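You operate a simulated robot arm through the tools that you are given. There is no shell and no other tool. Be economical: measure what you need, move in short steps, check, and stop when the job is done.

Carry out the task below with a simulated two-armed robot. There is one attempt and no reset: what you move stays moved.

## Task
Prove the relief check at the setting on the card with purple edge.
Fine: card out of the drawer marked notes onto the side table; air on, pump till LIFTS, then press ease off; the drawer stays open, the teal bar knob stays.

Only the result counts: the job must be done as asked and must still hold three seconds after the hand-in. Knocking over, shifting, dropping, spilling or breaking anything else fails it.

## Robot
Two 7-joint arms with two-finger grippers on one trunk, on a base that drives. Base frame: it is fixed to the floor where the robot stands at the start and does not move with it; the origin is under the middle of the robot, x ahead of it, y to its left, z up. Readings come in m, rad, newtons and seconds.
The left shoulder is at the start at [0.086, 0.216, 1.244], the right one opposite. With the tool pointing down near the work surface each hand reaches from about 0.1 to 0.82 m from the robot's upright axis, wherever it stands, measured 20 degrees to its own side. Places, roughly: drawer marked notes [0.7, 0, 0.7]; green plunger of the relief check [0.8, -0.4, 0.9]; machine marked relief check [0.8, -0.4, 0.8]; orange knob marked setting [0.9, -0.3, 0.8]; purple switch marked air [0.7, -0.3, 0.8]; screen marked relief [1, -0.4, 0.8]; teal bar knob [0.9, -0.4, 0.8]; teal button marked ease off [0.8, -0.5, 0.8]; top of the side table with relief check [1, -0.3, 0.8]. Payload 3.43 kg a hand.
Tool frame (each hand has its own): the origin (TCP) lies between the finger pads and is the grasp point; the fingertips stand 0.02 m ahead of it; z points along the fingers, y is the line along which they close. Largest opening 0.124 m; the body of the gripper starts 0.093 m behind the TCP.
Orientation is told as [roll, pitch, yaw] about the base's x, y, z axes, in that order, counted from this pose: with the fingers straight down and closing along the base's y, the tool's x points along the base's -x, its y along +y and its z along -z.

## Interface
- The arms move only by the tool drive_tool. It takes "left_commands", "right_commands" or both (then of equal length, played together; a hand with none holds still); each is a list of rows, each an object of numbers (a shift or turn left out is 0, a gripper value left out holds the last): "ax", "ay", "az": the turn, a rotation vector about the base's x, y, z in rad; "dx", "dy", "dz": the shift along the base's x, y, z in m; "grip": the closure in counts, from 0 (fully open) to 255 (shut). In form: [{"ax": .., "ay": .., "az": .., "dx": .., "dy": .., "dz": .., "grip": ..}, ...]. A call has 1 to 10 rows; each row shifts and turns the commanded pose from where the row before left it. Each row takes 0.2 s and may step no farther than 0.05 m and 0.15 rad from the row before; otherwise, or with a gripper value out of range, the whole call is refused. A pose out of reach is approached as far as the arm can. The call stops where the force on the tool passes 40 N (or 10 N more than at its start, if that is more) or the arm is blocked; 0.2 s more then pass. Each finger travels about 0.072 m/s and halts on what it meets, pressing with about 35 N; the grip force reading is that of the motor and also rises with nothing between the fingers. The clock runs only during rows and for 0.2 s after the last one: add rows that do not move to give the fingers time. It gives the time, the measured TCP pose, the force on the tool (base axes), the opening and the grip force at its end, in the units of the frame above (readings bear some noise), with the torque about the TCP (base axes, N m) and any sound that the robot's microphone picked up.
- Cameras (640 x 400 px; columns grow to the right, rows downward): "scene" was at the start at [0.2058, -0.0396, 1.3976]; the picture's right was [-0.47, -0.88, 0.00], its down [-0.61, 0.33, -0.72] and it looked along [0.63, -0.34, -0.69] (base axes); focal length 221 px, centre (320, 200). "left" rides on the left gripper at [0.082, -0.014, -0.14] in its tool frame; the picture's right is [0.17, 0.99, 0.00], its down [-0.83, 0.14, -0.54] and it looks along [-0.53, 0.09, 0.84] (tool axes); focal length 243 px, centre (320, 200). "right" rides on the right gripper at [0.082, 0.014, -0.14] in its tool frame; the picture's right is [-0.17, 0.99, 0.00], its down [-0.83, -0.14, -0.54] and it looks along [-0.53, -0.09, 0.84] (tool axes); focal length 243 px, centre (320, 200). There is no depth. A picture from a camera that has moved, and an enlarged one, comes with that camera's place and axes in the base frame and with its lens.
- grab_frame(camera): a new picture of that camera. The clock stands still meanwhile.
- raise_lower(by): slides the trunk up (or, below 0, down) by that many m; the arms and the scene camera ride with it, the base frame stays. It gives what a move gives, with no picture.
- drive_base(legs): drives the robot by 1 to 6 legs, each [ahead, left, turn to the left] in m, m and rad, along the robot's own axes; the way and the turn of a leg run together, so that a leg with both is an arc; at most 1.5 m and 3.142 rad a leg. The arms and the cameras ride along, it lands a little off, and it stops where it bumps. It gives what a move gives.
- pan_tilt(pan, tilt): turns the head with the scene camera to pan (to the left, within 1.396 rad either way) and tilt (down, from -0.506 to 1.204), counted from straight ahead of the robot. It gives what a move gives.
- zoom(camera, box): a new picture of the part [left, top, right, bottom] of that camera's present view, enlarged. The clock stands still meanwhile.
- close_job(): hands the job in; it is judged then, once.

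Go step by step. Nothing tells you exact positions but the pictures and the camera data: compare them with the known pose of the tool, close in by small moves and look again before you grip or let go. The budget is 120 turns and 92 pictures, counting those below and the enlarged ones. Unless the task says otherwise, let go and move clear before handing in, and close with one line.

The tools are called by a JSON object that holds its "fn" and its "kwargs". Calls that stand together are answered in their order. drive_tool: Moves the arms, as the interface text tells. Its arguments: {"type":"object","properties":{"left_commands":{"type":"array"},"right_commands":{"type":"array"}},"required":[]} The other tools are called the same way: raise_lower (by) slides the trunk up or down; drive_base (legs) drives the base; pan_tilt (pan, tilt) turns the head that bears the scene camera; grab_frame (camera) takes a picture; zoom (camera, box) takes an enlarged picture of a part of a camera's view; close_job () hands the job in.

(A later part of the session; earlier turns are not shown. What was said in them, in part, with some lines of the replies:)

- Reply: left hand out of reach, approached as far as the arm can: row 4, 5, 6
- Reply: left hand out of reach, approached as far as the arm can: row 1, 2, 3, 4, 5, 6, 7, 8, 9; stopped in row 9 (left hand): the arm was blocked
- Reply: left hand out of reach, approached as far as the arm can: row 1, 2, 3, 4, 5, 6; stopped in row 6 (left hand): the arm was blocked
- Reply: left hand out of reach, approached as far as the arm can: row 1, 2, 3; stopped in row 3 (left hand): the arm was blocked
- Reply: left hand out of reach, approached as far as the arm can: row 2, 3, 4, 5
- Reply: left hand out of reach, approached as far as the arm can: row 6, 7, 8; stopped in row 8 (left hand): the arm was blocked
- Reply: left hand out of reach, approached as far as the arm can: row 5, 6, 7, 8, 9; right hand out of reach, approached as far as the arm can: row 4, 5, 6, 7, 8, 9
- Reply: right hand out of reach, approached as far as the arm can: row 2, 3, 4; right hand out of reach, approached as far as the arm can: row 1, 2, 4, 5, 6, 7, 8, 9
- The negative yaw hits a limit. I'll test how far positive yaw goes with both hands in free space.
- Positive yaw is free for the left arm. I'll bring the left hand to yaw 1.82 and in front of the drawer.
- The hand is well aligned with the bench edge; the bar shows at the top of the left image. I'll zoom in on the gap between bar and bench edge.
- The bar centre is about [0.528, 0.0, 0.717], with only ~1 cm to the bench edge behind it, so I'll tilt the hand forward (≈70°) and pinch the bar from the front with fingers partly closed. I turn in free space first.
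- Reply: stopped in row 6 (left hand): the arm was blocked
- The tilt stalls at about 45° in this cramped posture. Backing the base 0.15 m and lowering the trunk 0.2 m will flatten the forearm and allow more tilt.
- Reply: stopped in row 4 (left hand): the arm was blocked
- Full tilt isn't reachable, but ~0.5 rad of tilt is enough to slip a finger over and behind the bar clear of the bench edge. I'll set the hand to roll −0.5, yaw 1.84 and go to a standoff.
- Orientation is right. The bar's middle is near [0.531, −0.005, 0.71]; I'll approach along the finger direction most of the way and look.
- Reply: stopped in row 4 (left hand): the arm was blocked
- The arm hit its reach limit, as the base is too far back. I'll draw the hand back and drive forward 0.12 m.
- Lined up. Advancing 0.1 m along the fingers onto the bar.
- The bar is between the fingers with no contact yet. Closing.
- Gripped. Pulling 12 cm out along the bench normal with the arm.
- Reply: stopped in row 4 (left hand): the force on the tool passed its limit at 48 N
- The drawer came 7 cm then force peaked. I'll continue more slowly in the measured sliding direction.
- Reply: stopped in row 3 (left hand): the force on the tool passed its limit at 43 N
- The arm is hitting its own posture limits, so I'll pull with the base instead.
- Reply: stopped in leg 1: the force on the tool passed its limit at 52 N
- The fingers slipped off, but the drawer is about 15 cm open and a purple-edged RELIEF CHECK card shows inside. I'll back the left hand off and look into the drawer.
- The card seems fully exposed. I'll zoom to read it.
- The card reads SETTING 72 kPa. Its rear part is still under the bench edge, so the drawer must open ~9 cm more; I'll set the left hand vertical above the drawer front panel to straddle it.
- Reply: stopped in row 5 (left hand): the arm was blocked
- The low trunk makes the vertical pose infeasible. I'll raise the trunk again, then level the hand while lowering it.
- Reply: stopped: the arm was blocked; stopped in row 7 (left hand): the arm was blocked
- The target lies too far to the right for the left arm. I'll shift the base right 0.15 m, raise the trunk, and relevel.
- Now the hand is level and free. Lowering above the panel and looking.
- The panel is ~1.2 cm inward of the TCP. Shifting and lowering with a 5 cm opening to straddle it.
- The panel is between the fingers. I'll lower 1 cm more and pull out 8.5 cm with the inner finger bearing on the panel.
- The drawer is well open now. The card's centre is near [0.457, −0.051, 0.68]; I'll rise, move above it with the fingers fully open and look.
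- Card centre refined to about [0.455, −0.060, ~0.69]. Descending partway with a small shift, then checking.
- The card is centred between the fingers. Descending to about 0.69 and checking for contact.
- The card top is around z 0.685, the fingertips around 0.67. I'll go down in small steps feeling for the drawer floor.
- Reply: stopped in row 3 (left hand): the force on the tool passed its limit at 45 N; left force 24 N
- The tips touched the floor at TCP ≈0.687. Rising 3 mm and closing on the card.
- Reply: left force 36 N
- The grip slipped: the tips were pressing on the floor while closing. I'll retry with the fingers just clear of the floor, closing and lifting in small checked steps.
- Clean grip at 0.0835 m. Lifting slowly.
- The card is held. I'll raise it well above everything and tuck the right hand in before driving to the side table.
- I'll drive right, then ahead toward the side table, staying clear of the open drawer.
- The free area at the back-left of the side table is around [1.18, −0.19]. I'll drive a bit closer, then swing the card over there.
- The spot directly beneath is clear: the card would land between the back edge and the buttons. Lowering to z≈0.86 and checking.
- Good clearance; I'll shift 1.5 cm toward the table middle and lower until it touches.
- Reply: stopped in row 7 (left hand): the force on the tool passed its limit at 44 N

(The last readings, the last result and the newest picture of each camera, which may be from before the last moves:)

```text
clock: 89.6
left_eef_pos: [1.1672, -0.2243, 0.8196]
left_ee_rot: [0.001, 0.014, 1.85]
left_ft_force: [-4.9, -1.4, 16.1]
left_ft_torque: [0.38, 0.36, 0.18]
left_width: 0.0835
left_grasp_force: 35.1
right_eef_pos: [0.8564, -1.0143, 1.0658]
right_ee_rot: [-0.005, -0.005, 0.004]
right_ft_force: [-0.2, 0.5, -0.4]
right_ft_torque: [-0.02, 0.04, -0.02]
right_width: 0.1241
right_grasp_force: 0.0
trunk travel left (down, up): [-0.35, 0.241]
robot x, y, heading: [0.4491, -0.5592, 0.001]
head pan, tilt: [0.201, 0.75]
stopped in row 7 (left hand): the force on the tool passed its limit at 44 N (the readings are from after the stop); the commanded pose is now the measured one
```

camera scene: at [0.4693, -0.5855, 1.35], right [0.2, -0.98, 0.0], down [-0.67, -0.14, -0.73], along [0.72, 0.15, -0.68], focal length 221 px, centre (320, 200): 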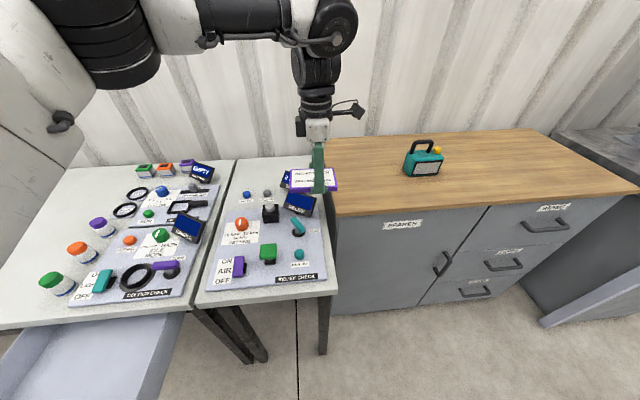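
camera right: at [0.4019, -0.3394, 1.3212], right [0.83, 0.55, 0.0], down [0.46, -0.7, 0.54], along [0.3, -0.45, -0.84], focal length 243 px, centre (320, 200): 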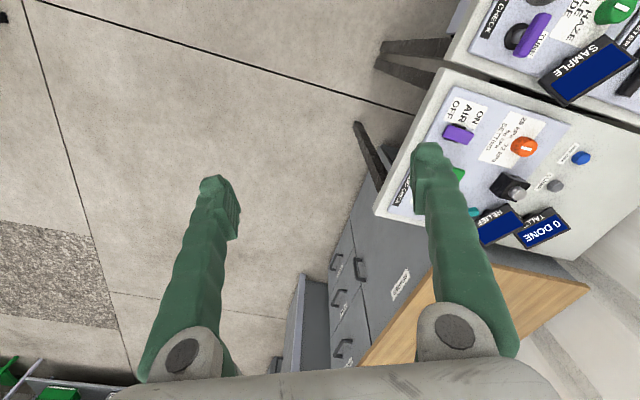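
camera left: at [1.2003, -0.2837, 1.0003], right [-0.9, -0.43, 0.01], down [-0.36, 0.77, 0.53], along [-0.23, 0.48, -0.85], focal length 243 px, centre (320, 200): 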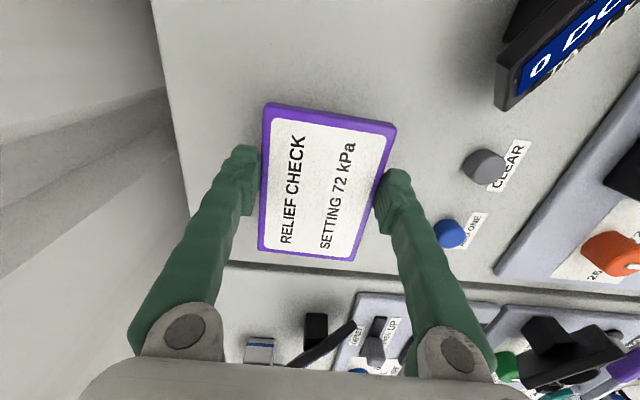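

Touchdown; the table top is about z 0.79. Releasing and rising.

{"fn": "drive_tool", "kwargs": {"left_commands": [{"dz": 0.002}, {"grip": 45}, {}, {}, {"dz": 0.03}, {"dz": 0.05}, {"dz": 0.05}, {"dz": 0.05}, {}]}}

{"fn": "grab_frame", "kwargs": {"camera": "left"}}

```text
clock: 91.6
left_eef_pos: [1.1674, -0.2226, 1.0002]
left_ee_rot: [0.0, 0.011, 1.849]
left_ft_force: [0.3, 0.2, -0.7]
left_ft_torque: [-0.02, -0.01, 0.03]
left_width: 0.1021
left_grasp_force: 0.1
right_eef_pos: [0.8577, -1.0131, 1.0665]
right_ee_rot: [-0.004, -0.004, 0.001]
right_ft_force: [0.7, 0.9, 0.1]
right_ft_torque: [0.01, 0.0, 0.0]
right_width: 0.124
right_grasp_force: 0.2
trunk travel left (down, up): [-0.35, 0.241]
robot x, y, heading: [0.4508, -0.5654, 0.006]
head pan, tilt: [0.201, 0.75]
```

```text
36 pictures are left
camera left: at [1.2031, -0.296, 1.1416], right [-0.9, -0.43, 0.0], down [-0.36, 0.77, 0.53], along [-0.23, 0.48, -0.85], focal length 243 px, centre (320, 200)
```

left: 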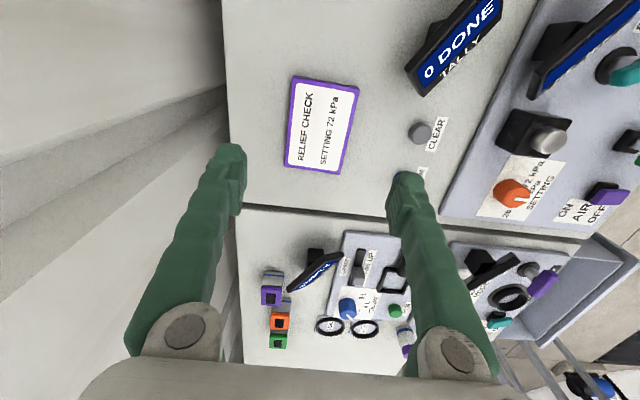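

The card lies well on the side table. Now I'll look closely at the machine.

{"fn": "zoom", "kwargs": {"camera": "scene", "box": [150, 180, 350, 360]}}

{"fn": "zoom", "kwargs": {"camera": "left", "box": [440, 60, 640, 240]}}

```text
2.22 times, centred on (250, 270) of scene
camera zoom: at [0.6772, -0.5449, 1.3498], right [0.2, -0.98, 0.0], down [-0.67, -0.14, -0.73], along [0.72, 0.15, -0.68], focal length 490 px, centre (476, 44)
```

zoom: 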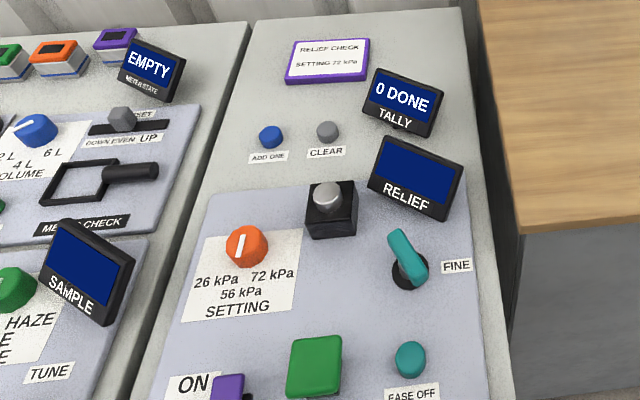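

```text
2.22 times, centred on (540, 150) of left
camera zoom: at [1.2031, -0.296, 1.1416], right [-0.9, -0.43, 0.0], down [-0.36, 0.77, 0.53], along [-0.23, 0.48, -0.85], focal length 539 px, centre (-169, 311)
```

zoom: 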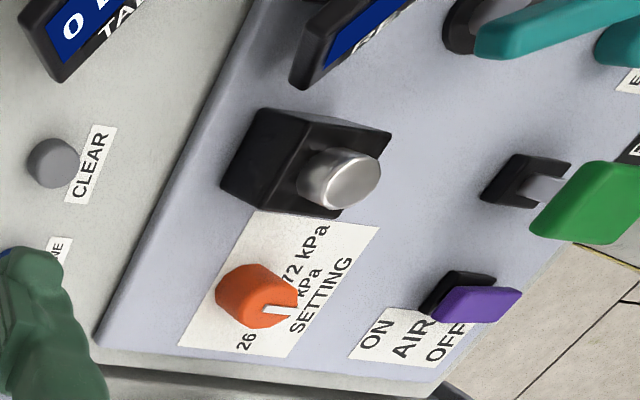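

Knob top is around [0.863, −0.254, 0.83], switch ~[0.725, −0.307], plunger ~[0.77, −0.382, 0.85], ease-off ~[0.80, −0.454, 0.81]. I'll bring the left camera over the knob to read its pointer.

{"fn": "drive_tool", "kwargs": {"left_commands": [{"dx": -0.04, "dy": -0.015, "dz": -0.007}, {"dx": -0.04, "dy": -0.015, "dz": -0.007}, {"dx": -0.04, "dy": -0.015, "dz": -0.007}, {"dx": -0.04, "dy": -0.015, "dz": -0.007}, {"dx": -0.04, "dy": -0.015, "dz": -0.007}, {"dx": -0.04, "dy": -0.015, "dz": -0.007}, {"dx": -0.03, "dy": -0.014, "dz": -0.007}, {}]}}

{"fn": "grab_frame", "kwargs": {"camera": "left"}}

```text
clock: 93.4
left_eef_pos: [0.8955, -0.3258, 0.9484]
left_ee_rot: [0.003, 0.012, 1.85]
left_ft_force: [0.1, -0.1, -0.7]
left_ft_torque: [-0.02, -0.03, -0.01]
left_width: 0.1021
left_grasp_force: 0.1
right_eef_pos: [0.8581, -1.0133, 1.0663]
right_ee_rot: [-0.005, -0.003, 0.002]
right_ft_force: [0.0, 0.2, 0.0]
right_ft_torque: [-0.01, 0.01, -0.01]
right_width: 0.1245
right_grasp_force: 0.1
trunk travel left (down, up): [-0.35, 0.241]
robot x, y, heading: [0.4514, -0.5626, -0.001]
head pan, tilt: [0.201, 0.75]
```

```text
33 pictures are left
camera left: at [0.9318, -0.4002, 1.0903], right [-0.9, -0.43, 0.0], down [-0.36, 0.77, 0.53], along [-0.23, 0.48, -0.85], focal length 243 px, centre (320, 200)
```

left: 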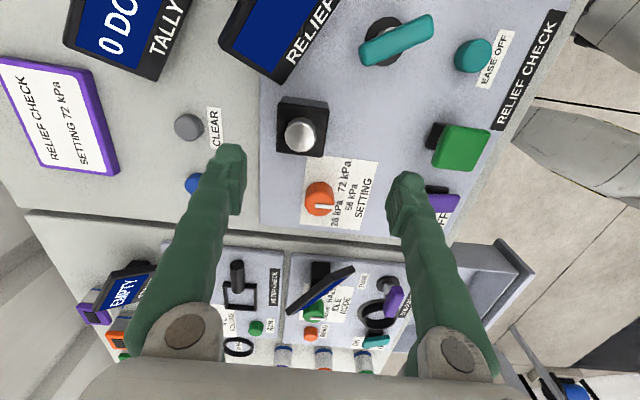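

{"fn": "zoom", "kwargs": {"camera": "left", "box": [290, 145, 390, 240]}}

{"fn": "zoom", "kwargs": {"camera": "left", "box": [340, 0, 520, 240]}}

```text
4.21 times, centred on (340, 192) of left
camera zoom: at [0.9318, -0.4002, 1.0903], right [-0.9, -0.43, 0.0], down [-0.36, 0.77, 0.53], along [-0.23, 0.48, -0.85], focal length 1022 px, centre (236, 232)
```

zoom: 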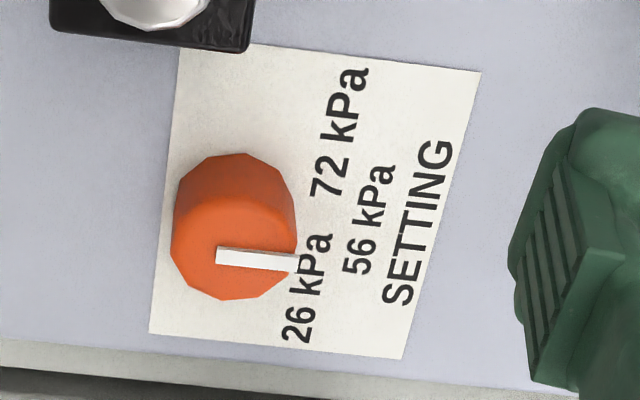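

```text
1.67 times, centred on (430, 120) of left
camera zoom: at [0.9318, -0.4002, 1.0903], right [-0.9, -0.43, 0.0], down [-0.36, 0.77, 0.53], along [-0.23, 0.48, -0.85], focal length 404 px, centre (137, 333)
```

zoom: 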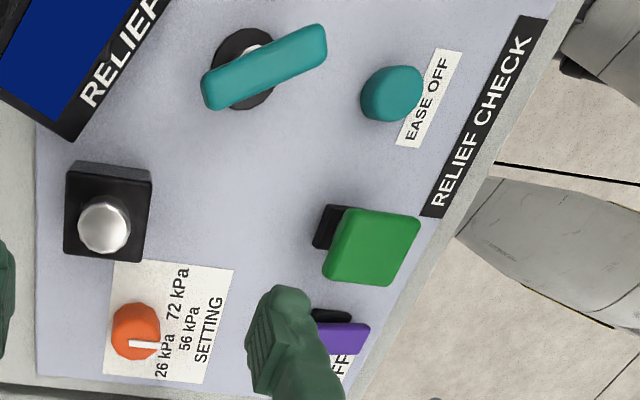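

The pointer is at 56 kPa; 72 kPa lies about +46° counter-clockwise seen from above. I'll test the yaw range in the air, then set yaw 1.25 above the knob.

{"fn": "drive_tool", "kwargs": {"left_commands": [{"az": 0.12, "dx": -0.012, "dy": 0.026}, {"az": 0.12, "dx": -0.012, "dy": 0.025}, {"dx": -0.012, "dy": 0.025, "grip": 121}, {}]}}

{"fn": "drive_tool", "kwargs": {"left_commands": [{"az": -0.14}, {"az": -0.14}, {"az": -0.14}, {"az": -0.14}, {"az": -0.14}, {"az": -0.14}, {"dz": -0.03}, {}]}}

{"fn": "grab_frame", "kwargs": {"camera": "left"}}

```text
clock: 94.4
left_eef_pos: [0.8616, -0.2499, 0.9486]
left_ee_rot: [0.002, 0.013, 2.089]
left_ft_force: [-0.5, 0.3, 0.7]
left_ft_torque: [0.0, 0.02, 0.03]
left_width: 0.0653
left_grasp_force: 0.0
right_eef_pos: [0.8572, -1.015, 1.0664]
right_ee_rot: [-0.005, -0.006, 0.001]
right_ft_force: [-0.2, 0.9, -0.4]
right_ft_torque: [0.02, 0.02, 0.0]
right_width: 0.1242
right_grasp_force: 0.0
trunk travel left (down, up): [-0.35, 0.241]
robot x, y, heading: [0.4514, -0.5654, 0.006]
head pan, tilt: [0.201, 0.75]
```

```text
clock: 96.2
left_eef_pos: [0.8606, -0.2499, 0.9211]
left_ee_rot: [0.001, 0.012, 1.247]
left_ft_force: [-0.1, -0.7, -0.2]
left_ft_torque: [0.01, -0.01, 0.02]
left_width: 0.065
left_grasp_force: 0.2
right_eef_pos: [0.8573, -1.0144, 1.0662]
right_ee_rot: [-0.006, -0.005, 0.003]
right_ft_force: [0.3, -0.7, -0.5]
right_ft_torque: [0.0, 0.02, 0.0]
right_width: 0.124
right_grasp_force: 0.0
trunk travel left (down, up): [-0.35, 0.241]
robot x, y, heading: [0.4543, -0.5597, 0.003]
head pan, tilt: [0.201, 0.75]
```

```text
30 pictures are left
camera left: at [0.8479, -0.3306, 1.0616], right [-0.99, 0.16, 0.0], down [0.13, 0.84, 0.53], along [0.08, 0.52, -0.85], focal length 243 px, centre (320, 200)
```

left: 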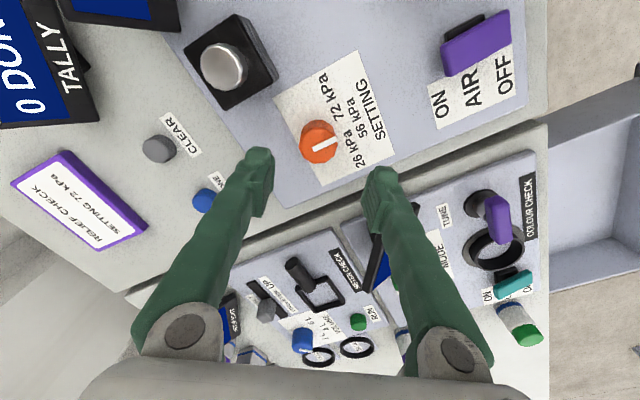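

Knob centre is [0.8615, −0.254]. Lowering around it.

{"fn": "drive_tool", "kwargs": {"left_commands": [{"dy": -0.004, "dx": 0.001, "dz": -0.03}, {"dz": -0.03}, {"dz": -0.02}, {"dz": -0.013}, {}]}}

{"fn": "grab_frame", "kwargs": {"camera": "left"}}

```text
clock: 97.2
left_eef_pos: [0.8616, -0.2543, 0.8317]
left_ee_rot: [0.001, 0.013, 1.249]
left_ft_force: [-6.0, -0.4, 15.9]
left_ft_torque: [0.1, -0.04, 0.25]
left_width: 0.0648
left_grasp_force: 0.0
right_eef_pos: [0.8569, -1.0136, 1.0669]
right_ee_rot: [-0.004, -0.007, 0.004]
right_ft_force: [-0.2, -0.2, 0.3]
right_ft_torque: [-0.04, 0.02, 0.02]
right_width: 0.1239
right_grasp_force: 0.0
trunk travel left (down, up): [-0.35, 0.241]
robot x, y, heading: [0.4467, -0.5599, 0.004]
head pan, tilt: [0.201, 0.75]
stopped in row 5 (left hand): the force on the tool passed its limit at 58 N (the readings are from after the stop); the commanded pose is now the measured one
```

```text
29 pictures are left
camera left: at [0.848, -0.3352, 0.9733], right [-0.99, 0.16, 0.0], down [0.13, 0.84, 0.53], along [0.08, 0.52, -0.85], focal length 243 px, centre (320, 200)
```

left: 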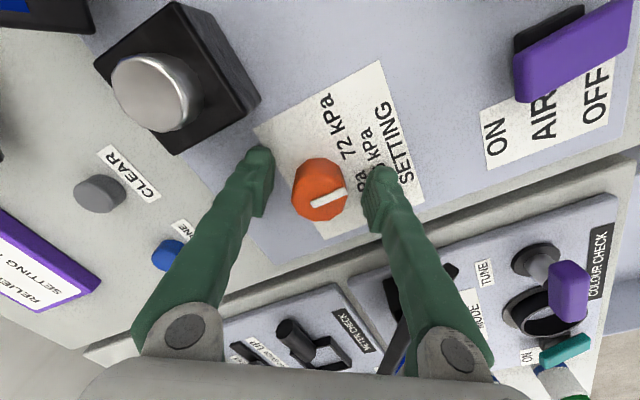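

The tips touched the panel plate at z≈0.81. Rising 5 mm, closing on the knob.

{"fn": "drive_tool", "kwargs": {"left_commands": [{"dz": 0.006}, {"grip": 255}, {}, {}, {}]}}

```text
clock: 98.5
left_eef_pos: [0.8614, -0.2541, 0.8362]
left_ee_rot: [0.001, 0.012, 1.247]
left_ft_force: [-3.5, -0.8, -5.9]
left_ft_torque: [0.07, 0.01, 0.01]
left_width: 0.0359
left_grasp_force: 45.3
right_eef_pos: [0.8588, -1.0147, 1.0658]
right_ee_rot: [-0.004, -0.005, 0.003]
right_ft_force: [-0.3, -0.1, -1.6]
right_ft_torque: [-0.02, 0.02, 0.02]
right_width: 0.1242
right_grasp_force: 0.0
trunk travel left (down, up): [-0.35, 0.241]
robot x, y, heading: [0.4494, -0.5594, 0.001]
head pan, tilt: [0.201, 0.75]
```

Knob gripped (36 mm). Turning by +0.8 rad.

{"fn": "drive_tool", "kwargs": {"left_commands": [{"az": 0.1}, {"az": 0.1}, {"az": 0.1}, {"az": 0.1}, {"az": 0.1}, {"az": 0.1}, {"az": 0.1}, {"az": 0.1}, {}]}}

{"fn": "grab_frame", "kwargs": {"camera": "left"}}

```text
clock: 100.5
left_eef_pos: [0.8629, -0.2541, 0.8367]
left_ee_rot: [0.002, 0.011, 2.051]
left_ft_force: [-1.0, -1.5, -15.3]
left_ft_torque: [-0.04, 0.05, 0.03]
left_width: 0.0361
left_grasp_force: 44.9
right_eef_pos: [0.858, -1.0139, 1.0668]
right_ee_rot: [-0.006, -0.004, 0.003]
right_ft_force: [0.1, 0.2, -0.4]
right_ft_torque: [-0.02, 0.02, 0.03]
right_width: 0.124
right_grasp_force: 0.0
trunk travel left (down, up): [-0.35, 0.241]
robot x, y, heading: [0.4464, -0.5635, -0.001]
head pan, tilt: [0.201, 0.75]
```

```text
28 pictures are left
camera left: at [0.9112, -0.3187, 0.9777], right [-0.8, -0.6, 0.0], down [-0.51, 0.68, 0.53], along [-0.32, 0.42, -0.85], focal length 243 px, centre (320, 200)
```

left: 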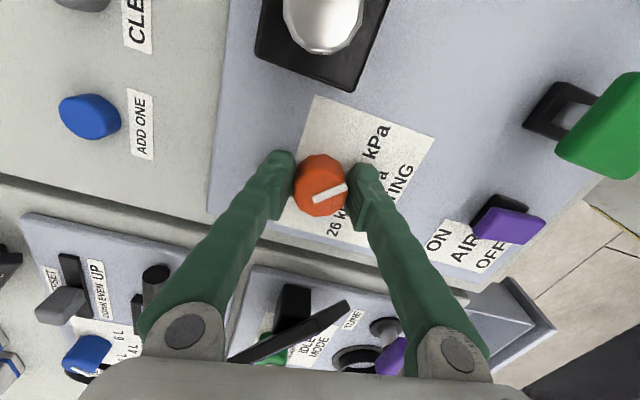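

The pointer turned with the hand. Releasing and rising to check it against the scale.

{"fn": "drive_tool", "kwargs": {"left_commands": [{"grip": 121}, {}, {}, {"dz": 0.03}, {"dz": 0.04}, {"dz": 0.04}, {}]}}

{"fn": "zoom", "kwargs": {"camera": "left", "box": [250, 80, 450, 230]}}

```text
clock: 102.0
left_eef_pos: [0.8611, -0.2519, 0.9473]
left_ee_rot: [0.001, 0.012, 2.048]
left_ft_force: [-0.4, -0.2, -1.9]
left_ft_torque: [0.0, 0.01, 0.02]
left_width: 0.0649
left_grasp_force: 0.0
right_eef_pos: [0.8587, -1.0133, 1.0665]
right_ee_rot: [-0.005, -0.006, 0.004]
right_ft_force: [0.7, 0.2, 0.0]
right_ft_torque: [0.01, 0.0, 0.04]
right_width: 0.124
right_grasp_force: 0.1
trunk travel left (down, up): [-0.35, 0.241]
robot x, y, heading: [0.4481, -0.5618, 0.002]
head pan, tilt: [0.201, 0.75]
```

```text
2.67 times, centred on (350, 155) of left
camera zoom: at [0.9101, -0.318, 1.0887], right [-0.8, -0.6, 0.0], down [-0.51, 0.68, 0.53], along [-0.32, 0.42, -0.85], focal length 647 px, centre (240, 320)
```

zoom: 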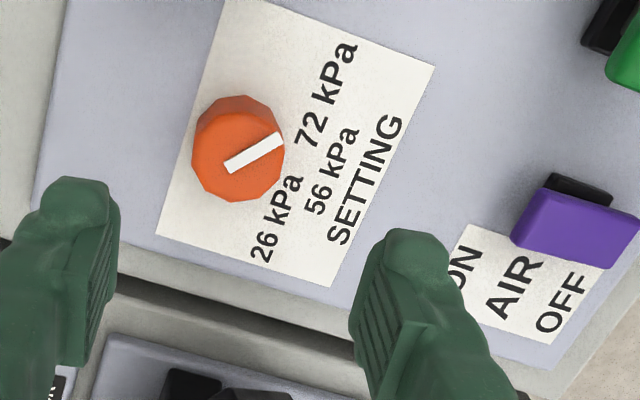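

The pointer now aims at 72 kPa. Next I'll look closely at the air switch.

{"fn": "zoom", "kwargs": {"camera": "scene", "box": [150, 300, 290, 400]}}

{"fn": "zoom", "kwargs": {"camera": "left", "box": [400, 90, 520, 220]}}

```text
4.00 times, centred on (220, 350) of scene
camera zoom: at [0.677, -0.5451, 1.3498], right [0.2, -0.98, 0.0], down [-0.67, -0.14, -0.73], along [0.72, 0.15, -0.68], focal length 882 px, centre (720, -400)
```

zoom: 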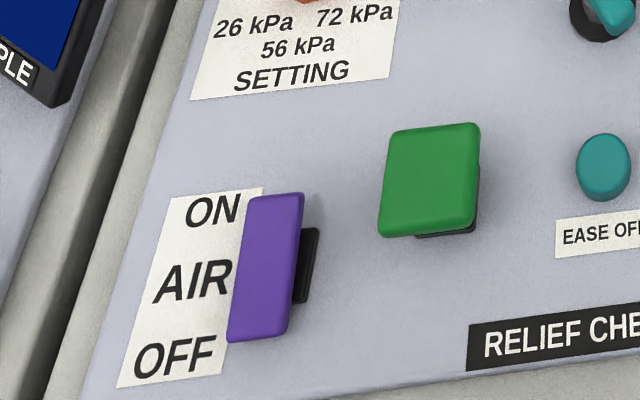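

```text
3.08 times, centred on (460, 155) of left
camera zoom: at [0.9101, -0.318, 1.0887], right [-0.8, -0.6, 0.0], down [-0.51, 0.68, 0.53], along [-0.32, 0.42, -0.85], focal length 746 px, centre (-111, 338)
```

zoom: 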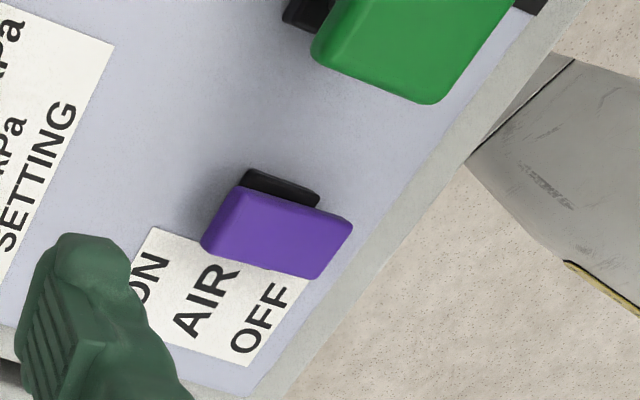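

The rocker's ON end (near [0.750, −0.305, 0.835]) is raised. I'll close the left fingers and press down on that end.

{"fn": "drive_tool", "kwargs": {"left_commands": [{"dx": -0.029, "dy": -0.0135, "az": -0.1, "grip": 255}, {"dx": -0.029, "dy": -0.0135, "az": -0.1}, {"dx": -0.029, "dy": -0.0135}, {"dx": -0.029, "dy": -0.0135}, {"dz": -0.03}, {"dz": -0.03}, {}]}}

{"fn": "grab_frame", "kwargs": {"camera": "left"}}

{"fn": "zoom", "kwargs": {"camera": "scene", "box": [150, 300, 290, 400]}}

```text
clock: 103.7
left_eef_pos: [0.8387, -0.2545, 0.9042]
left_ee_rot: [0.0, 0.011, 1.847]
left_ft_force: [0.0, -0.2, -0.7]
left_ft_torque: [0.03, -0.03, 0.01]
left_width: 0.0001
left_grasp_force: 34.5
left hand out of reach, approached as far as the arm can: row 1, 2, 3, 4
right_eef_pos: [0.8582, -1.0143, 1.0671]
right_ee_rot: [-0.004, -0.005, 0.003]
right_ft_force: [-0.4, -0.1, -0.2]
right_ft_torque: [0.02, 0.02, -0.06]
right_width: 0.1241
right_grasp_force: 0.0
trunk travel left (down, up): [-0.35, 0.241]
robot x, y, heading: [0.4496, -0.5621, 0.005]
head pan, tilt: [0.201, 0.75]
```

```text
24 pictures are left
camera left: at [0.8743, -0.328, 1.0446], right [-0.9, -0.43, 0.0], down [-0.36, 0.77, 0.53], along [-0.23, 0.48, -0.85], focal length 243 px, centre (320, 200)
```

left: 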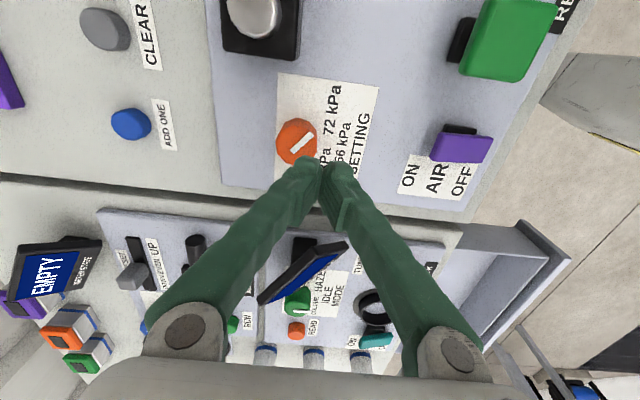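

```text
4.00 times, centred on (220, 350) of scene
camera zoom: at [0.6758, -0.5461, 1.3501], right [0.2, -0.98, 0.0], down [-0.67, -0.14, -0.73], along [0.72, 0.15, -0.68], focal length 882 px, centre (720, -400)
```

zoom: 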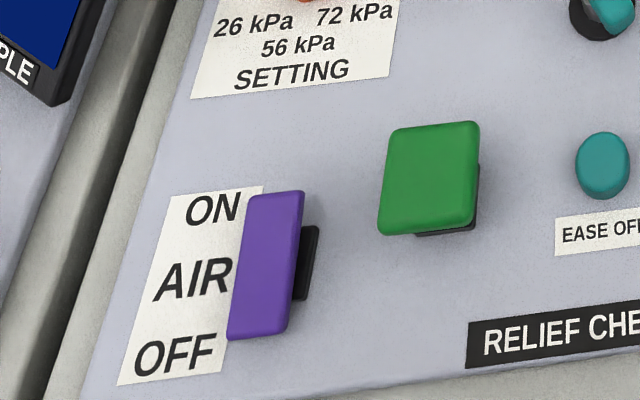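

The left hand is too close to the body for that pose. I'll lift it and back the base off 0.33 m.

{"fn": "drive_tool", "kwargs": {"left_commands": [{"dz": 0.04}, {"dz": 0.03}, {}]}}

{"fn": "drive_base", "kwargs": {"legs": [[-0.33, 0, 0]]}}

{"fn": "drive_tool", "kwargs": {"left_commands": [{"dx": 0.04, "dy": -0.01}, {"dx": 0.04, "dy": -0.01}, {"dx": 0.04, "dy": -0.01}, {"dx": 0.04, "dy": -0.01}, {"dx": 0.04, "dy": -0.01}, {}]}}

```text
clock: 104.5
left_eef_pos: [0.8409, -0.2527, 0.9721]
left_ee_rot: [0.001, 0.012, 1.849]
left_ft_force: [0.0, 0.0, 0.0]
left_ft_torque: [-0.02, 0.02, 0.03]
left_width: 0.0005
left_grasp_force: 34.3
right_eef_pos: [0.8587, -1.0127, 1.0672]
right_ee_rot: [-0.004, -0.004, 0.004]
right_ft_force: [0.1, -0.1, 0.3]
right_ft_torque: [-0.04, -0.02, 0.01]
right_width: 0.1239
right_grasp_force: 0.0
trunk travel left (down, up): [-0.35, 0.241]
robot x, y, heading: [0.4505, -0.5597, 0.003]
head pan, tilt: [0.201, 0.75]
```

```text
clock: 107.0
left_eef_pos: [0.5097, -0.2523, 0.9712]
left_ee_rot: [0.001, 0.011, 1.853]
left_ft_force: [-0.1, -0.4, -1.3]
left_ft_torque: [-0.04, 0.03, 0.01]
left_width: 0.0
left_grasp_force: 34.6
right_eef_pos: [0.5319, -1.0132, 1.0669]
right_ee_rot: [-0.006, -0.006, 0.007]
right_ft_force: [0.3, -0.5, 0.6]
right_ft_torque: [-0.05, -0.01, -0.02]
right_width: 0.1242
right_grasp_force: 0.1
trunk travel left (down, up): [-0.35, 0.241]
robot x, y, heading: [0.119, -0.5605, 0.006]
head pan, tilt: [0.201, 0.75]
```

```text
clock: 108.4
left_eef_pos: [0.7092, -0.3031, 0.9706]
left_ee_rot: [0.0, 0.01, 1.854]
left_ft_force: [0.3, 0.3, 0.5]
left_ft_torque: [-0.03, -0.01, 0.04]
left_width: 0.0
left_grasp_force: 34.5
right_eef_pos: [0.5307, -1.0129, 1.0668]
right_ee_rot: [-0.005, -0.006, 0.008]
right_ft_force: [0.4, 0.5, 1.4]
right_ft_torque: [-0.02, -0.01, 0.0]
right_width: 0.124
right_grasp_force: 0.0
trunk travel left (down, up): [-0.35, 0.241]
robot x, y, heading: [0.1182, -0.5613, 0.008]
head pan, tilt: [0.201, 0.75]
```

{"fn": "drive_tool", "kwargs": {"left_commands": [{"dx": 0.035, "dy": -0.003, "dz": -0.03}, {"dz": -0.03}, {"dz": -0.025}, {}]}}

{"fn": "grab_frame", "kwargs": {"camera": "left"}}

{"fn": "grab_frame", "kwargs": {"camera": "scene"}}

```text
clock: 109.4
left_eef_pos: [0.7439, -0.3039, 0.8868]
left_ee_rot: [0.0, 0.012, 1.853]
left_ft_force: [0.2, 0.0, 0.3]
left_ft_torque: [-0.04, 0.01, 0.0]
left_width: 0.0
left_grasp_force: 35.0
right_eef_pos: [0.5307, -1.0127, 1.0666]
right_ee_rot: [-0.006, -0.006, 0.007]
right_ft_force: [0.0, 0.4, 0.6]
right_ft_torque: [0.0, -0.01, -0.01]
right_width: 0.1241
right_grasp_force: 0.1
trunk travel left (down, up): [-0.35, 0.241]
robot x, y, heading: [0.1196, -0.5653, 0.001]
head pan, tilt: [0.201, 0.75]
```

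```text
22 pictures are left
camera left: at [0.779, -0.378, 1.0277], right [-0.9, -0.43, 0.0], down [-0.37, 0.76, 0.53], along [-0.23, 0.48, -0.85], focal length 243 px, centre (320, 200)
```

left: 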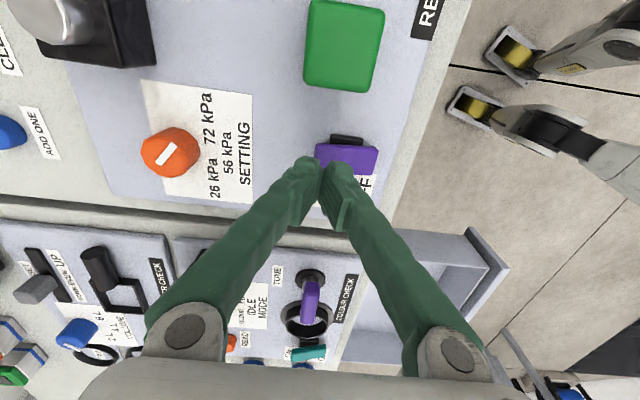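

```text
21 pictures are left
camera scene: at [0.3473, -0.546, 1.35], right [0.21, -0.98, 0.0], down [-0.67, -0.14, -0.73], along [0.72, 0.15, -0.68], focal length 221 px, centre (320, 200)
```

scene: 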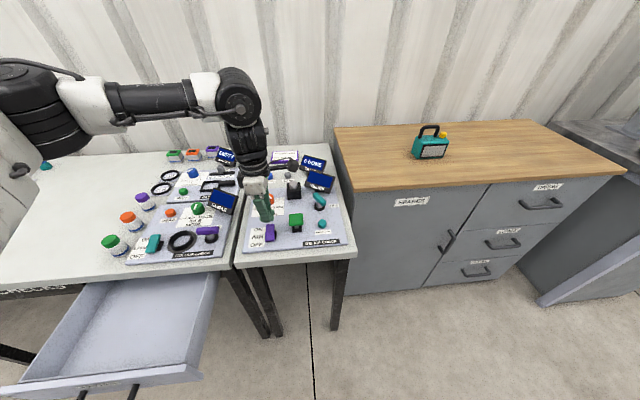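

The press point is right at the ON edge; I'll shift 7 mm onto the paddle and press down gently.

{"fn": "drive_tool", "kwargs": {"left_commands": [{"dx": -0.007, "dy": -0.002, "dz": -0.02}, {"dz": -0.01}, {"dz": -0.006}, {"dz": -0.005}, {"dz": -0.005}, {"dz": -0.005}, {}]}}

{"fn": "drive_tool", "kwargs": {"left_commands": [{"dz": 0.03}, {"dz": 0.04}, {"dz": 0.03}, {}]}}

{"fn": "grab_frame", "kwargs": {"camera": "left"}}

```text
clock: 110.7
left_eef_pos: [0.741, -0.3075, 0.8481]
left_ee_rot: [-0.012, 0.018, 1.856]
left_ft_force: [-3.7, 0.7, 21.0]
left_ft_torque: [0.16, 0.3, -0.01]
left_width: 0.0
left_grasp_force: 34.3
right_eef_pos: [0.5301, -1.013, 1.067]
right_ee_rot: [-0.004, -0.005, 0.009]
right_ft_force: [-0.3, -0.4, -0.1]
right_ft_torque: [-0.04, 0.01, 0.0]
right_width: 0.1237
right_grasp_force: 0.1
trunk travel left (down, up): [-0.35, 0.241]
robot x, y, heading: [0.1241, -0.5603, 0.005]
head pan, tilt: [0.201, 0.75]
heard: click
stopped in row 6 (left hand): the force on the tool passed its limit at 46 N (the readings are from after the stop); the commanded pose is now the measured one
```

```text
clock: 111.7
left_eef_pos: [0.741, -0.3065, 0.9439]
left_ee_rot: [-0.007, 0.014, 1.856]
left_ft_force: [-0.7, 0.8, 0.1]
left_ft_torque: [0.01, -0.01, -0.01]
left_width: 0.0001
left_grasp_force: 34.5
right_eef_pos: [0.5304, -1.0124, 1.0661]
right_ee_rot: [-0.004, -0.006, 0.009]
right_ft_force: [-0.1, 1.2, 0.5]
right_ft_torque: [-0.03, 0.0, 0.0]
right_width: 0.1238
right_grasp_force: 0.1
trunk travel left (down, up): [-0.35, 0.241]
robot x, y, heading: [0.1236, -0.5629, 0.006]
head pan, tilt: [0.201, 0.75]
```

```text
20 pictures are left
camera left: at [0.7758, -0.3798, 1.0858], right [-0.9, -0.44, 0.0], down [-0.37, 0.76, 0.53], along [-0.23, 0.47, -0.85], focal length 243 px, centre (320, 200)
```

left: 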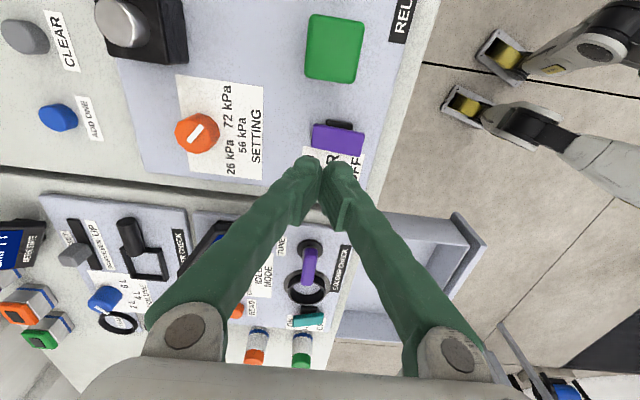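

A click was heard. Checking the screen and the switch.

{"fn": "zoom", "kwargs": {"camera": "scene", "box": [230, 140, 360, 260]}}

```text
3.33 times, centred on (295, 200) of scene
camera zoom: at [0.3474, -0.5452, 1.3499], right [0.21, -0.98, 0.0], down [-0.67, -0.14, -0.73], along [0.72, 0.15, -0.68], focal length 735 px, centre (403, 200)
```

zoom: 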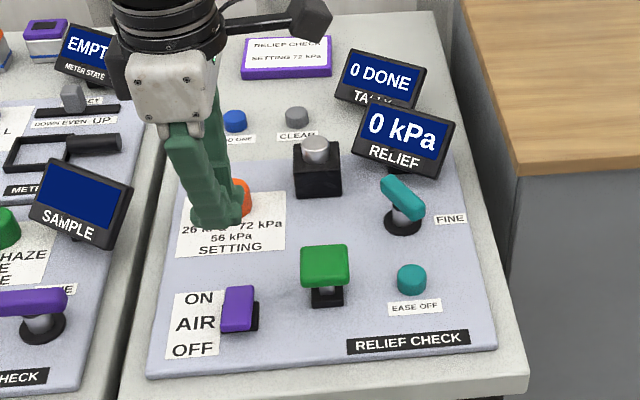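

Air is on: RELIEF shows 0 kPa. Moving above the green plunger and making a first slow stroke.

{"fn": "drive_tool", "kwargs": {"left_commands": [{"dx": 0.013, "dy": -0.04}, {"dx": 0.013, "dy": -0.039}, {"dz": -0.04}, {"dz": -0.025}, {"dz": -0.008}, {"dz": -0.008}, {"dz": -0.008}, {"dz": -0.006}, {"dz": -0.004}, {}]}}

{"fn": "zoom", "kwargs": {"camera": "scene", "box": [230, 140, 360, 260]}}

```text
clock: 113.7
left_eef_pos: [0.767, -0.3851, 0.8546]
left_ee_rot: [-0.015, 0.019, 1.856]
left_ft_force: [-8.8, 2.2, 25.6]
left_ft_torque: [0.18, 0.27, 0.02]
left_width: 0.0061
left_grasp_force: 34.7
right_eef_pos: [0.5286, -1.0115, 1.068]
right_ee_rot: [-0.005, -0.006, 0.01]
right_ft_force: [0.6, -0.1, -1.1]
right_ft_torque: [0.02, -0.01, -0.04]
right_width: 0.1237
right_grasp_force: 0.1
trunk travel left (down, up): [-0.35, 0.241]
robot x, y, heading: [0.1179, -0.5665, 0.01]
head pan, tilt: [0.201, 0.75]
stopped in row 9 (left hand): the force on the tool passed its limit at 45 N (the readings are from after the stop); the commanded pose is now the measured one
```

```text
3.33 times, centred on (295, 200) of scene
camera zoom: at [0.3447, -0.5455, 1.3504], right [0.21, -0.98, 0.0], down [-0.67, -0.14, -0.73], along [0.72, 0.15, -0.68], focal length 735 px, centre (403, 200)
```

zoom: 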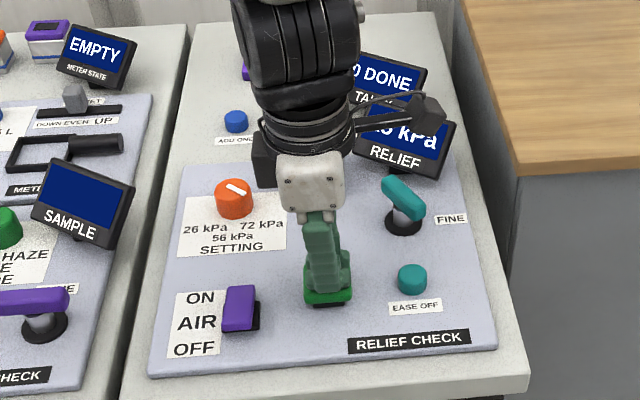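

First stroke done and pressure rose. I'll lift to let the plunger return and read the screen.

{"fn": "drive_tool", "kwargs": {"left_commands": [{"dz": 0.02}, {"dz": 0.03}, {}]}}

{"fn": "zoom", "kwargs": {"camera": "scene", "box": [270, 140, 350, 220]}}

```text
clock: 114.5
left_eef_pos: [0.7691, -0.3842, 0.9004]
left_ee_rot: [-0.013, 0.017, 1.856]
left_ft_force: [0.6, -0.1, 0.4]
left_ft_torque: [0.0, 0.01, 0.01]
left_width: 0.0001
left_grasp_force: 34.7
right_eef_pos: [0.5332, -1.0113, 1.0669]
right_ee_rot: [-0.007, -0.004, 0.008]
right_ft_force: [0.0, -0.1, 0.2]
right_ft_torque: [0.0, 0.03, 0.05]
right_width: 0.124
right_grasp_force: 0.1
trunk travel left (down, up): [-0.35, 0.241]
robot x, y, heading: [0.1217, -0.5643, 0.008]
head pan, tilt: [0.201, 0.75]
```

```text
5.00 times, centred on (310, 180) of scene
camera zoom: at [0.3479, -0.5449, 1.3498], right [0.21, -0.98, 0.0], down [-0.67, -0.14, -0.73], along [0.72, 0.15, -0.68], focal length 1103 px, centre (370, 300)
```

zoom: 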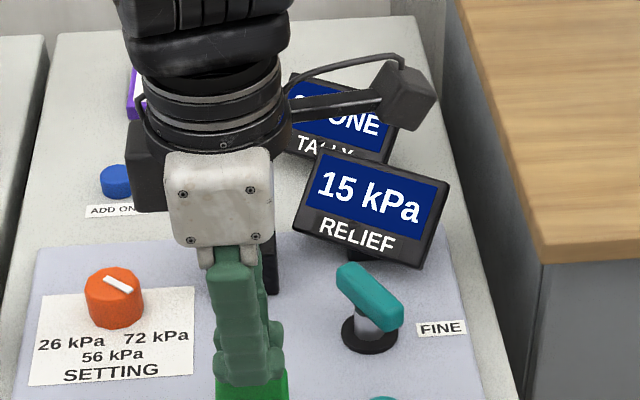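

15 kPa per stroke. I'll make two more full strokes, then read.

{"fn": "drive_tool", "kwargs": {"left_commands": [{"dz": -0.025}, {"dz": -0.012}, {"dz": -0.006}, {"dz": 0.02}, {"dz": 0.023}, {"dz": -0.025}, {"dz": -0.012}, {"dz": -0.006}, {"dz": 0.02}, {"dz": 0.023}]}}

{"fn": "zoom", "kwargs": {"camera": "scene", "box": [270, 140, 350, 220]}}

```text
clock: 116.7
left_eef_pos: [0.7683, -0.3832, 0.902]
left_ee_rot: [-0.013, 0.018, 1.856]
left_ft_force: [-0.3, 0.0, -0.3]
left_ft_torque: [0.0, -0.03, -0.02]
left_width: 0.0001
left_grasp_force: 34.4
right_eef_pos: [0.531, -1.0124, 1.0676]
right_ee_rot: [-0.005, -0.004, 0.007]
right_ft_force: [0.2, 0.4, -0.4]
right_ft_torque: [0.0, -0.03, -0.01]
right_width: 0.124
right_grasp_force: 0.0
trunk travel left (down, up): [-0.35, 0.241]
robot x, y, heading: [0.1213, -0.5631, 0.008]
head pan, tilt: [0.201, 0.75]
```

```text
5.00 times, centred on (310, 180) of scene
camera zoom: at [0.3465, -0.5455, 1.3501], right [0.21, -0.98, 0.0], down [-0.67, -0.14, -0.73], along [0.72, 0.15, -0.68], focal length 1103 px, centre (370, 300)
```

zoom: 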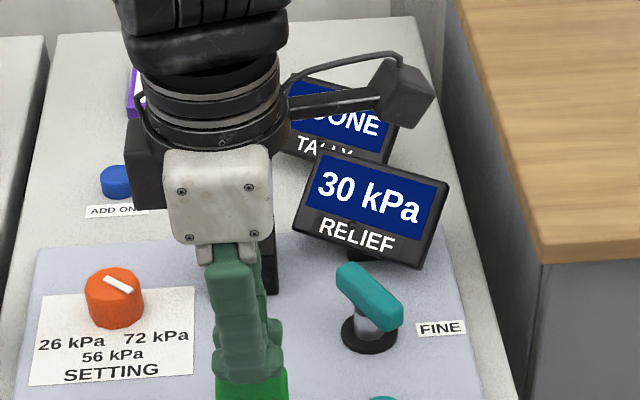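

Only one of the two strokes counted. I'll go slightly deeper with a short hold, two strokes.

{"fn": "drive_tool", "kwargs": {"left_commands": [{"dz": -0.03}, {"dz": -0.016}, {}, {"dz": 0.023}, {"dz": 0.023}, {"dz": -0.03}, {"dz": -0.016}, {}, {"dz": 0.023}, {"dz": 0.023}]}}

{"fn": "zoom", "kwargs": {"camera": "scene", "box": [270, 140, 350, 220]}}

```text
clock: 118.8
left_eef_pos: [0.7687, -0.3852, 0.9017]
left_ee_rot: [-0.012, 0.016, 1.858]
left_ft_force: [-0.5, 0.4, 0.0]
left_ft_torque: [0.0, 0.0, -0.01]
left_width: 0.0001
left_grasp_force: 34.3
right_eef_pos: [0.5316, -1.0123, 1.067]
right_ee_rot: [-0.007, -0.005, 0.008]
right_ft_force: [-0.3, -0.5, 0.0]
right_ft_torque: [0.0, 0.01, -0.02]
right_width: 0.1239
right_grasp_force: 0.0
trunk travel left (down, up): [-0.35, 0.241]
robot x, y, heading: [0.1228, -0.5617, 0.007]
head pan, tilt: [0.201, 0.75]
```

```text
5.00 times, centred on (310, 180) of scene
camera zoom: at [0.3464, -0.5456, 1.3501], right [0.21, -0.98, 0.0], down [-0.67, -0.14, -0.73], along [0.72, 0.15, -0.68], focal length 1103 px, centre (370, 300)
```

zoom: 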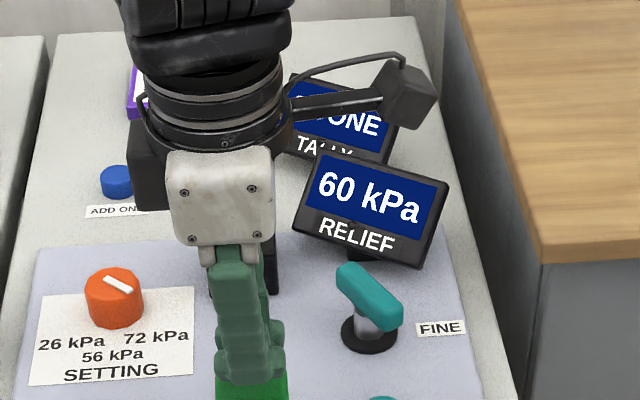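

60 kPa, not lifted at 56, so the setting is indeed above that. One more stroke.

{"fn": "drive_tool", "kwargs": {"left_commands": [{"dz": -0.03}, {"dz": -0.016}, {}, {"dz": 0.023}, {"dz": 0.023}]}}

{"fn": "zoom", "kwargs": {"camera": "scene", "box": [270, 140, 350, 220]}}

```text
clock: 120.0
left_eef_pos: [0.7698, -0.385, 0.903]
left_ee_rot: [-0.011, 0.017, 1.855]
left_ft_force: [0.6, -0.5, 0.7]
left_ft_torque: [0.01, -0.05, 0.02]
left_width: 0.0002
left_grasp_force: 34.7
right_eef_pos: [0.5309, -1.0131, 1.067]
right_ee_rot: [-0.006, -0.005, 0.011]
right_ft_force: [-0.9, 0.1, 0.1]
right_ft_torque: [0.02, -0.04, -0.02]
right_width: 0.1242
right_grasp_force: 0.0
trunk travel left (down, up): [-0.35, 0.241]
robot x, y, heading: [0.1186, -0.5633, 0.004]
head pan, tilt: [0.201, 0.75]
```

```text
5.00 times, centred on (310, 180) of scene
camera zoom: at [0.3466, -0.5456, 1.35], right [0.21, -0.98, 0.0], down [-0.67, -0.14, -0.73], along [0.72, 0.15, -0.68], focal length 1103 px, centre (370, 300)
```

zoom: 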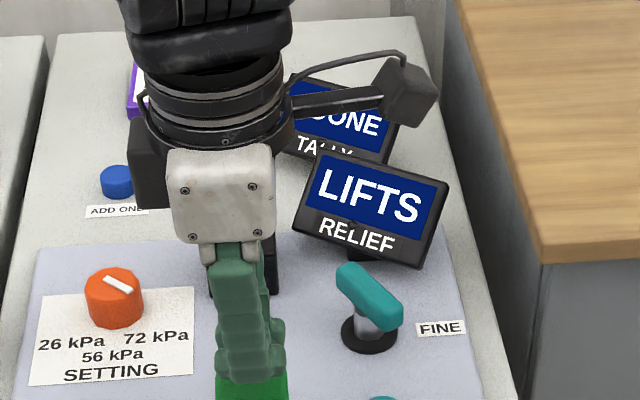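

LIFTS is shown. Moving over the ease-off button and checking alignment.

{"fn": "drive_tool", "kwargs": {"left_commands": [{"dz": 0.03}, {"dx": 0.017, "dy": -0.035}, {"dx": 0.017, "dy": -0.034}, {}]}}

{"fn": "grab_frame", "kwargs": {"camera": "left"}}

{"fn": "zoom", "kwargs": {"camera": "scene", "box": [250, 160, 370, 260]}}

```text
clock: 121.0
left_eef_pos: [0.8019, -0.4539, 0.9326]
left_ee_rot: [-0.014, 0.018, 1.858]
left_ft_force: [0.1, 0.5, 0.2]
left_ft_torque: [-0.02, -0.01, 0.0]
left_width: 0.0002
left_grasp_force: 34.6
right_eef_pos: [0.5309, -1.0121, 1.0673]
right_ee_rot: [-0.007, -0.004, 0.009]
right_ft_force: [0.1, 0.0, -0.4]
right_ft_torque: [-0.04, -0.04, 0.01]
right_width: 0.1241
right_grasp_force: 0.0
trunk travel left (down, up): [-0.35, 0.241]
robot x, y, heading: [0.1182, -0.5648, 0.005]
head pan, tilt: [0.201, 0.75]
```

```text
13 pictures are left
camera left: at [0.8353, -0.5267, 1.0745], right [-0.9, -0.44, -0.01], down [-0.38, 0.77, 0.52], along [-0.22, 0.47, -0.85], focal length 243 px, centre (320, 200)
```

left: 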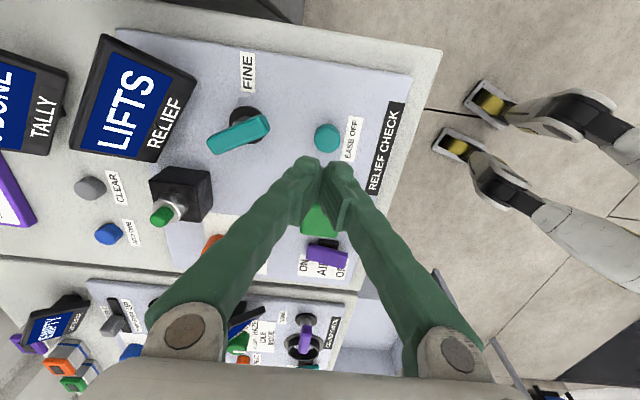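

```text
4.00 times, centred on (310, 210) of scene
camera zoom: at [0.3465, -0.5439, 1.35], right [0.21, -0.98, 0.0], down [-0.67, -0.14, -0.73], along [0.72, 0.15, -0.68], focal length 882 px, centre (360, 160)
```

zoom: 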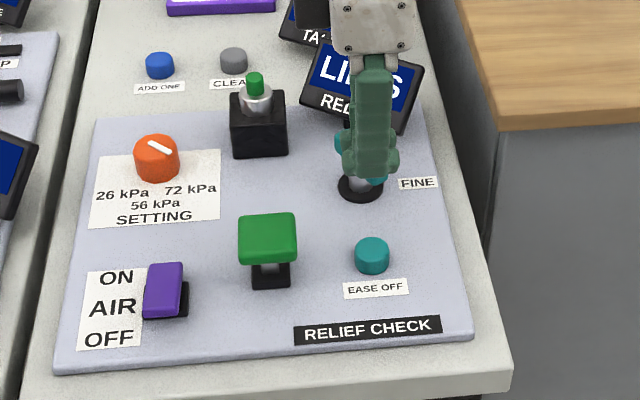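

Button at [0.798, −0.460, ~0.825]. Small correction and pressing.

{"fn": "drive_tool", "kwargs": {"left_commands": [{"dx": -0.004, "dy": -0.006, "dz": -0.03}, {"dz": -0.035}, {"dz": -0.012}, {"dz": -0.008}, {"dz": -0.005}, {"dz": -0.005}, {"dz": -0.004}, {}]}}

{"fn": "drive_tool", "kwargs": {"left_commands": [{"dz": 0.03}, {"dz": 0.04}, {"dz": 0.04}, {"dx": -0.04}, {"dx": -0.04}, {"dx": -0.04}, {"dx": -0.04}, {}]}}

{"fn": "zoom", "kwargs": {"camera": "scene", "box": [250, 140, 370, 260]}}

```text
clock: 122.8
left_eef_pos: [0.7999, -0.4605, 0.8383]
left_ee_rot: [-0.018, 0.023, 1.857]
left_ft_force: [-10.0, 0.8, 21.3]
left_ft_torque: [0.03, 0.32, 0.01]
left_width: 0.0002
left_grasp_force: 34.2
right_eef_pos: [0.5295, -1.0122, 1.0669]
right_ee_rot: [-0.004, -0.006, 0.009]
right_ft_force: [0.5, 0.4, -0.1]
right_ft_torque: [0.03, 0.0, 0.02]
right_width: 0.1239
right_grasp_force: 0.1
trunk travel left (down, up): [-0.35, 0.241]
robot x, y, heading: [0.125, -0.563, 0.01]
head pan, tilt: [0.201, 0.75]
heard: click
stopped in row 8 (left hand): the force on the tool passed its limit at 42 N (the readings are from after the stop); the commanded pose is now the measured one
```

```text
clock: 124.6
left_eef_pos: [0.6409, -0.4579, 0.9456]
left_ee_rot: [-0.019, 0.023, 1.857]
left_ft_force: [-0.1, 0.1, 0.2]
left_ft_torque: [0.01, 0.0, 0.02]
left_width: 0.0
left_grasp_force: 34.2
right_eef_pos: [0.5321, -1.0122, 1.0662]
right_ee_rot: [-0.005, -0.005, 0.008]
right_ft_force: [0.2, 0.3, 0.3]
right_ft_torque: [0.03, 0.05, 0.0]
right_width: 0.124
right_grasp_force: 0.1
trunk travel left (down, up): [-0.35, 0.241]
robot x, y, heading: [0.1196, -0.5648, 0.005]
head pan, tilt: [0.201, 0.75]
```

```text
3.33 times, centred on (310, 200) of scene
camera zoom: at [0.3476, -0.5454, 1.3499], right [0.21, -0.98, 0.0], down [-0.67, -0.14, -0.73], along [0.72, 0.15, -0.68], focal length 735 px, centre (353, 200)
```

zoom: 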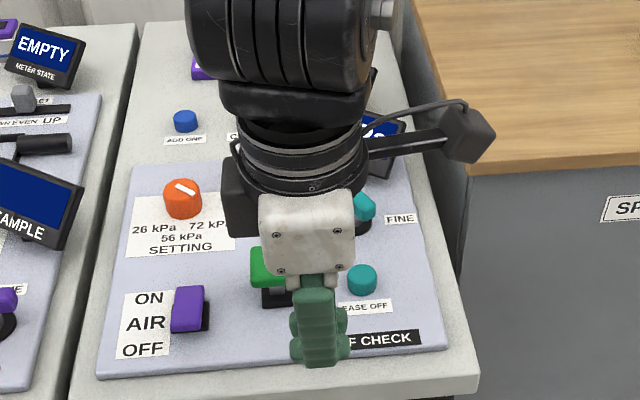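

Click heard. I'll back the robot away so the hands are clear and read the final state.

{"fn": "drive_base", "kwargs": {"legs": [[-0.2, -0.1, 0]]}}

{"fn": "drive_tool", "kwargs": {"left_commands": [{"dy": 0.04, "dx": -0.02}, {"dy": 0.04, "dx": -0.02}, {"dx": -0.02, "dy": 0.04}, {"dy": 0.04}, {}]}}

{"fn": "grab_frame", "kwargs": {"camera": "scene"}}

```text
clock: 126.6
left_eef_pos: [0.4436, -0.5567, 0.944]
left_ee_rot: [-0.016, 0.023, 1.857]
left_ft_force: [-0.2, 1.0, -0.1]
left_ft_torque: [0.04, -0.02, 0.03]
left_width: 0.0
left_grasp_force: 34.0
right_eef_pos: [0.3345, -1.1104, 1.0665]
right_ee_rot: [-0.005, -0.006, 0.008]
right_ft_force: [-0.3, -0.4, 0.0]
right_ft_torque: [0.02, 0.01, 0.01]
right_width: 0.1242
right_grasp_force: 0.1
trunk travel left (down, up): [-0.35, 0.241]
robot x, y, heading: [-0.0767, -0.6573, 0.009]
head pan, tilt: [0.201, 0.75]
```

```text
clock: 127.8
left_eef_pos: [0.3809, -0.3991, 0.9456]
left_ee_rot: [-0.018, 0.02, 1.856]
left_ft_force: [0.3, 0.3, -0.3]
left_ft_torque: [0.0, 0.0, -0.01]
left_width: 0.0
left_grasp_force: 35.0
right_eef_pos: [0.3338, -1.1119, 1.067]
right_ee_rot: [-0.005, -0.006, 0.008]
right_ft_force: [-0.7, -1.1, -0.2]
right_ft_torque: [0.01, -0.03, -0.01]
right_width: 0.124
right_grasp_force: 0.2
trunk travel left (down, up): [-0.35, 0.241]
robot x, y, heading: [-0.0799, -0.6605, 0.002]
head pan, tilt: [0.201, 0.75]
```

```text
10 pictures are left
camera scene: at [0.1499, -0.6445, 1.3499], right [0.21, -0.98, 0.0], down [-0.67, -0.14, -0.73], along [0.72, 0.15, -0.68], focal length 221 px, centre (320, 200)
```

scene: 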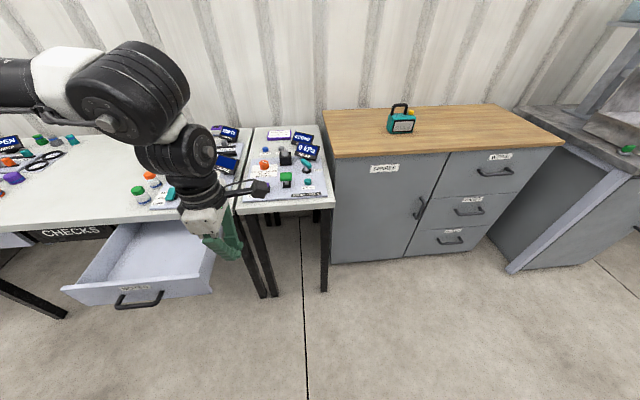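

{"fn": "zoom", "kwargs": {"camera": "scene", "box": [235, 115, 335, 215]}}

```text
4.00 times, centred on (285, 165) of scene
camera zoom: at [0.1499, -0.6445, 1.3499], right [0.21, -0.98, 0.0], down [-0.67, -0.14, -0.73], along [0.72, 0.15, -0.68], focal length 882 px, centre (460, 340)
```

zoom: 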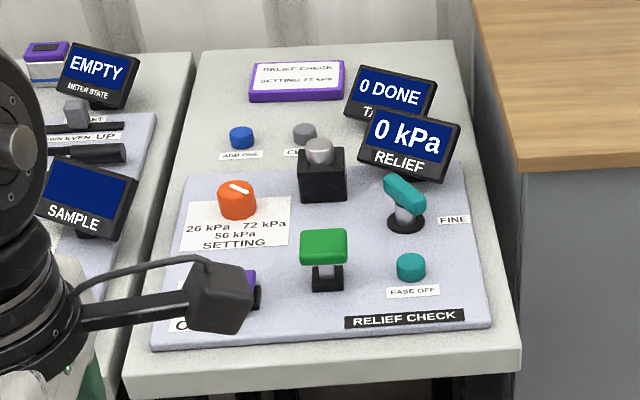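

The check lifted at the card's 72 kPa setting and has been eased back to 0 kPa. The card lies on the side table, the drawer is open, the teal bar knob is untouched and both hands are clear, so I'm handing in.

{"fn": "close_job", "kwargs": {}}

```text
The job is handed in.
```

The relief check is proven at 72 kPa, the setting on the purple-edged card: with the air on it pumped up to LIFTS, and after ease off the screen reads 0 kPa.
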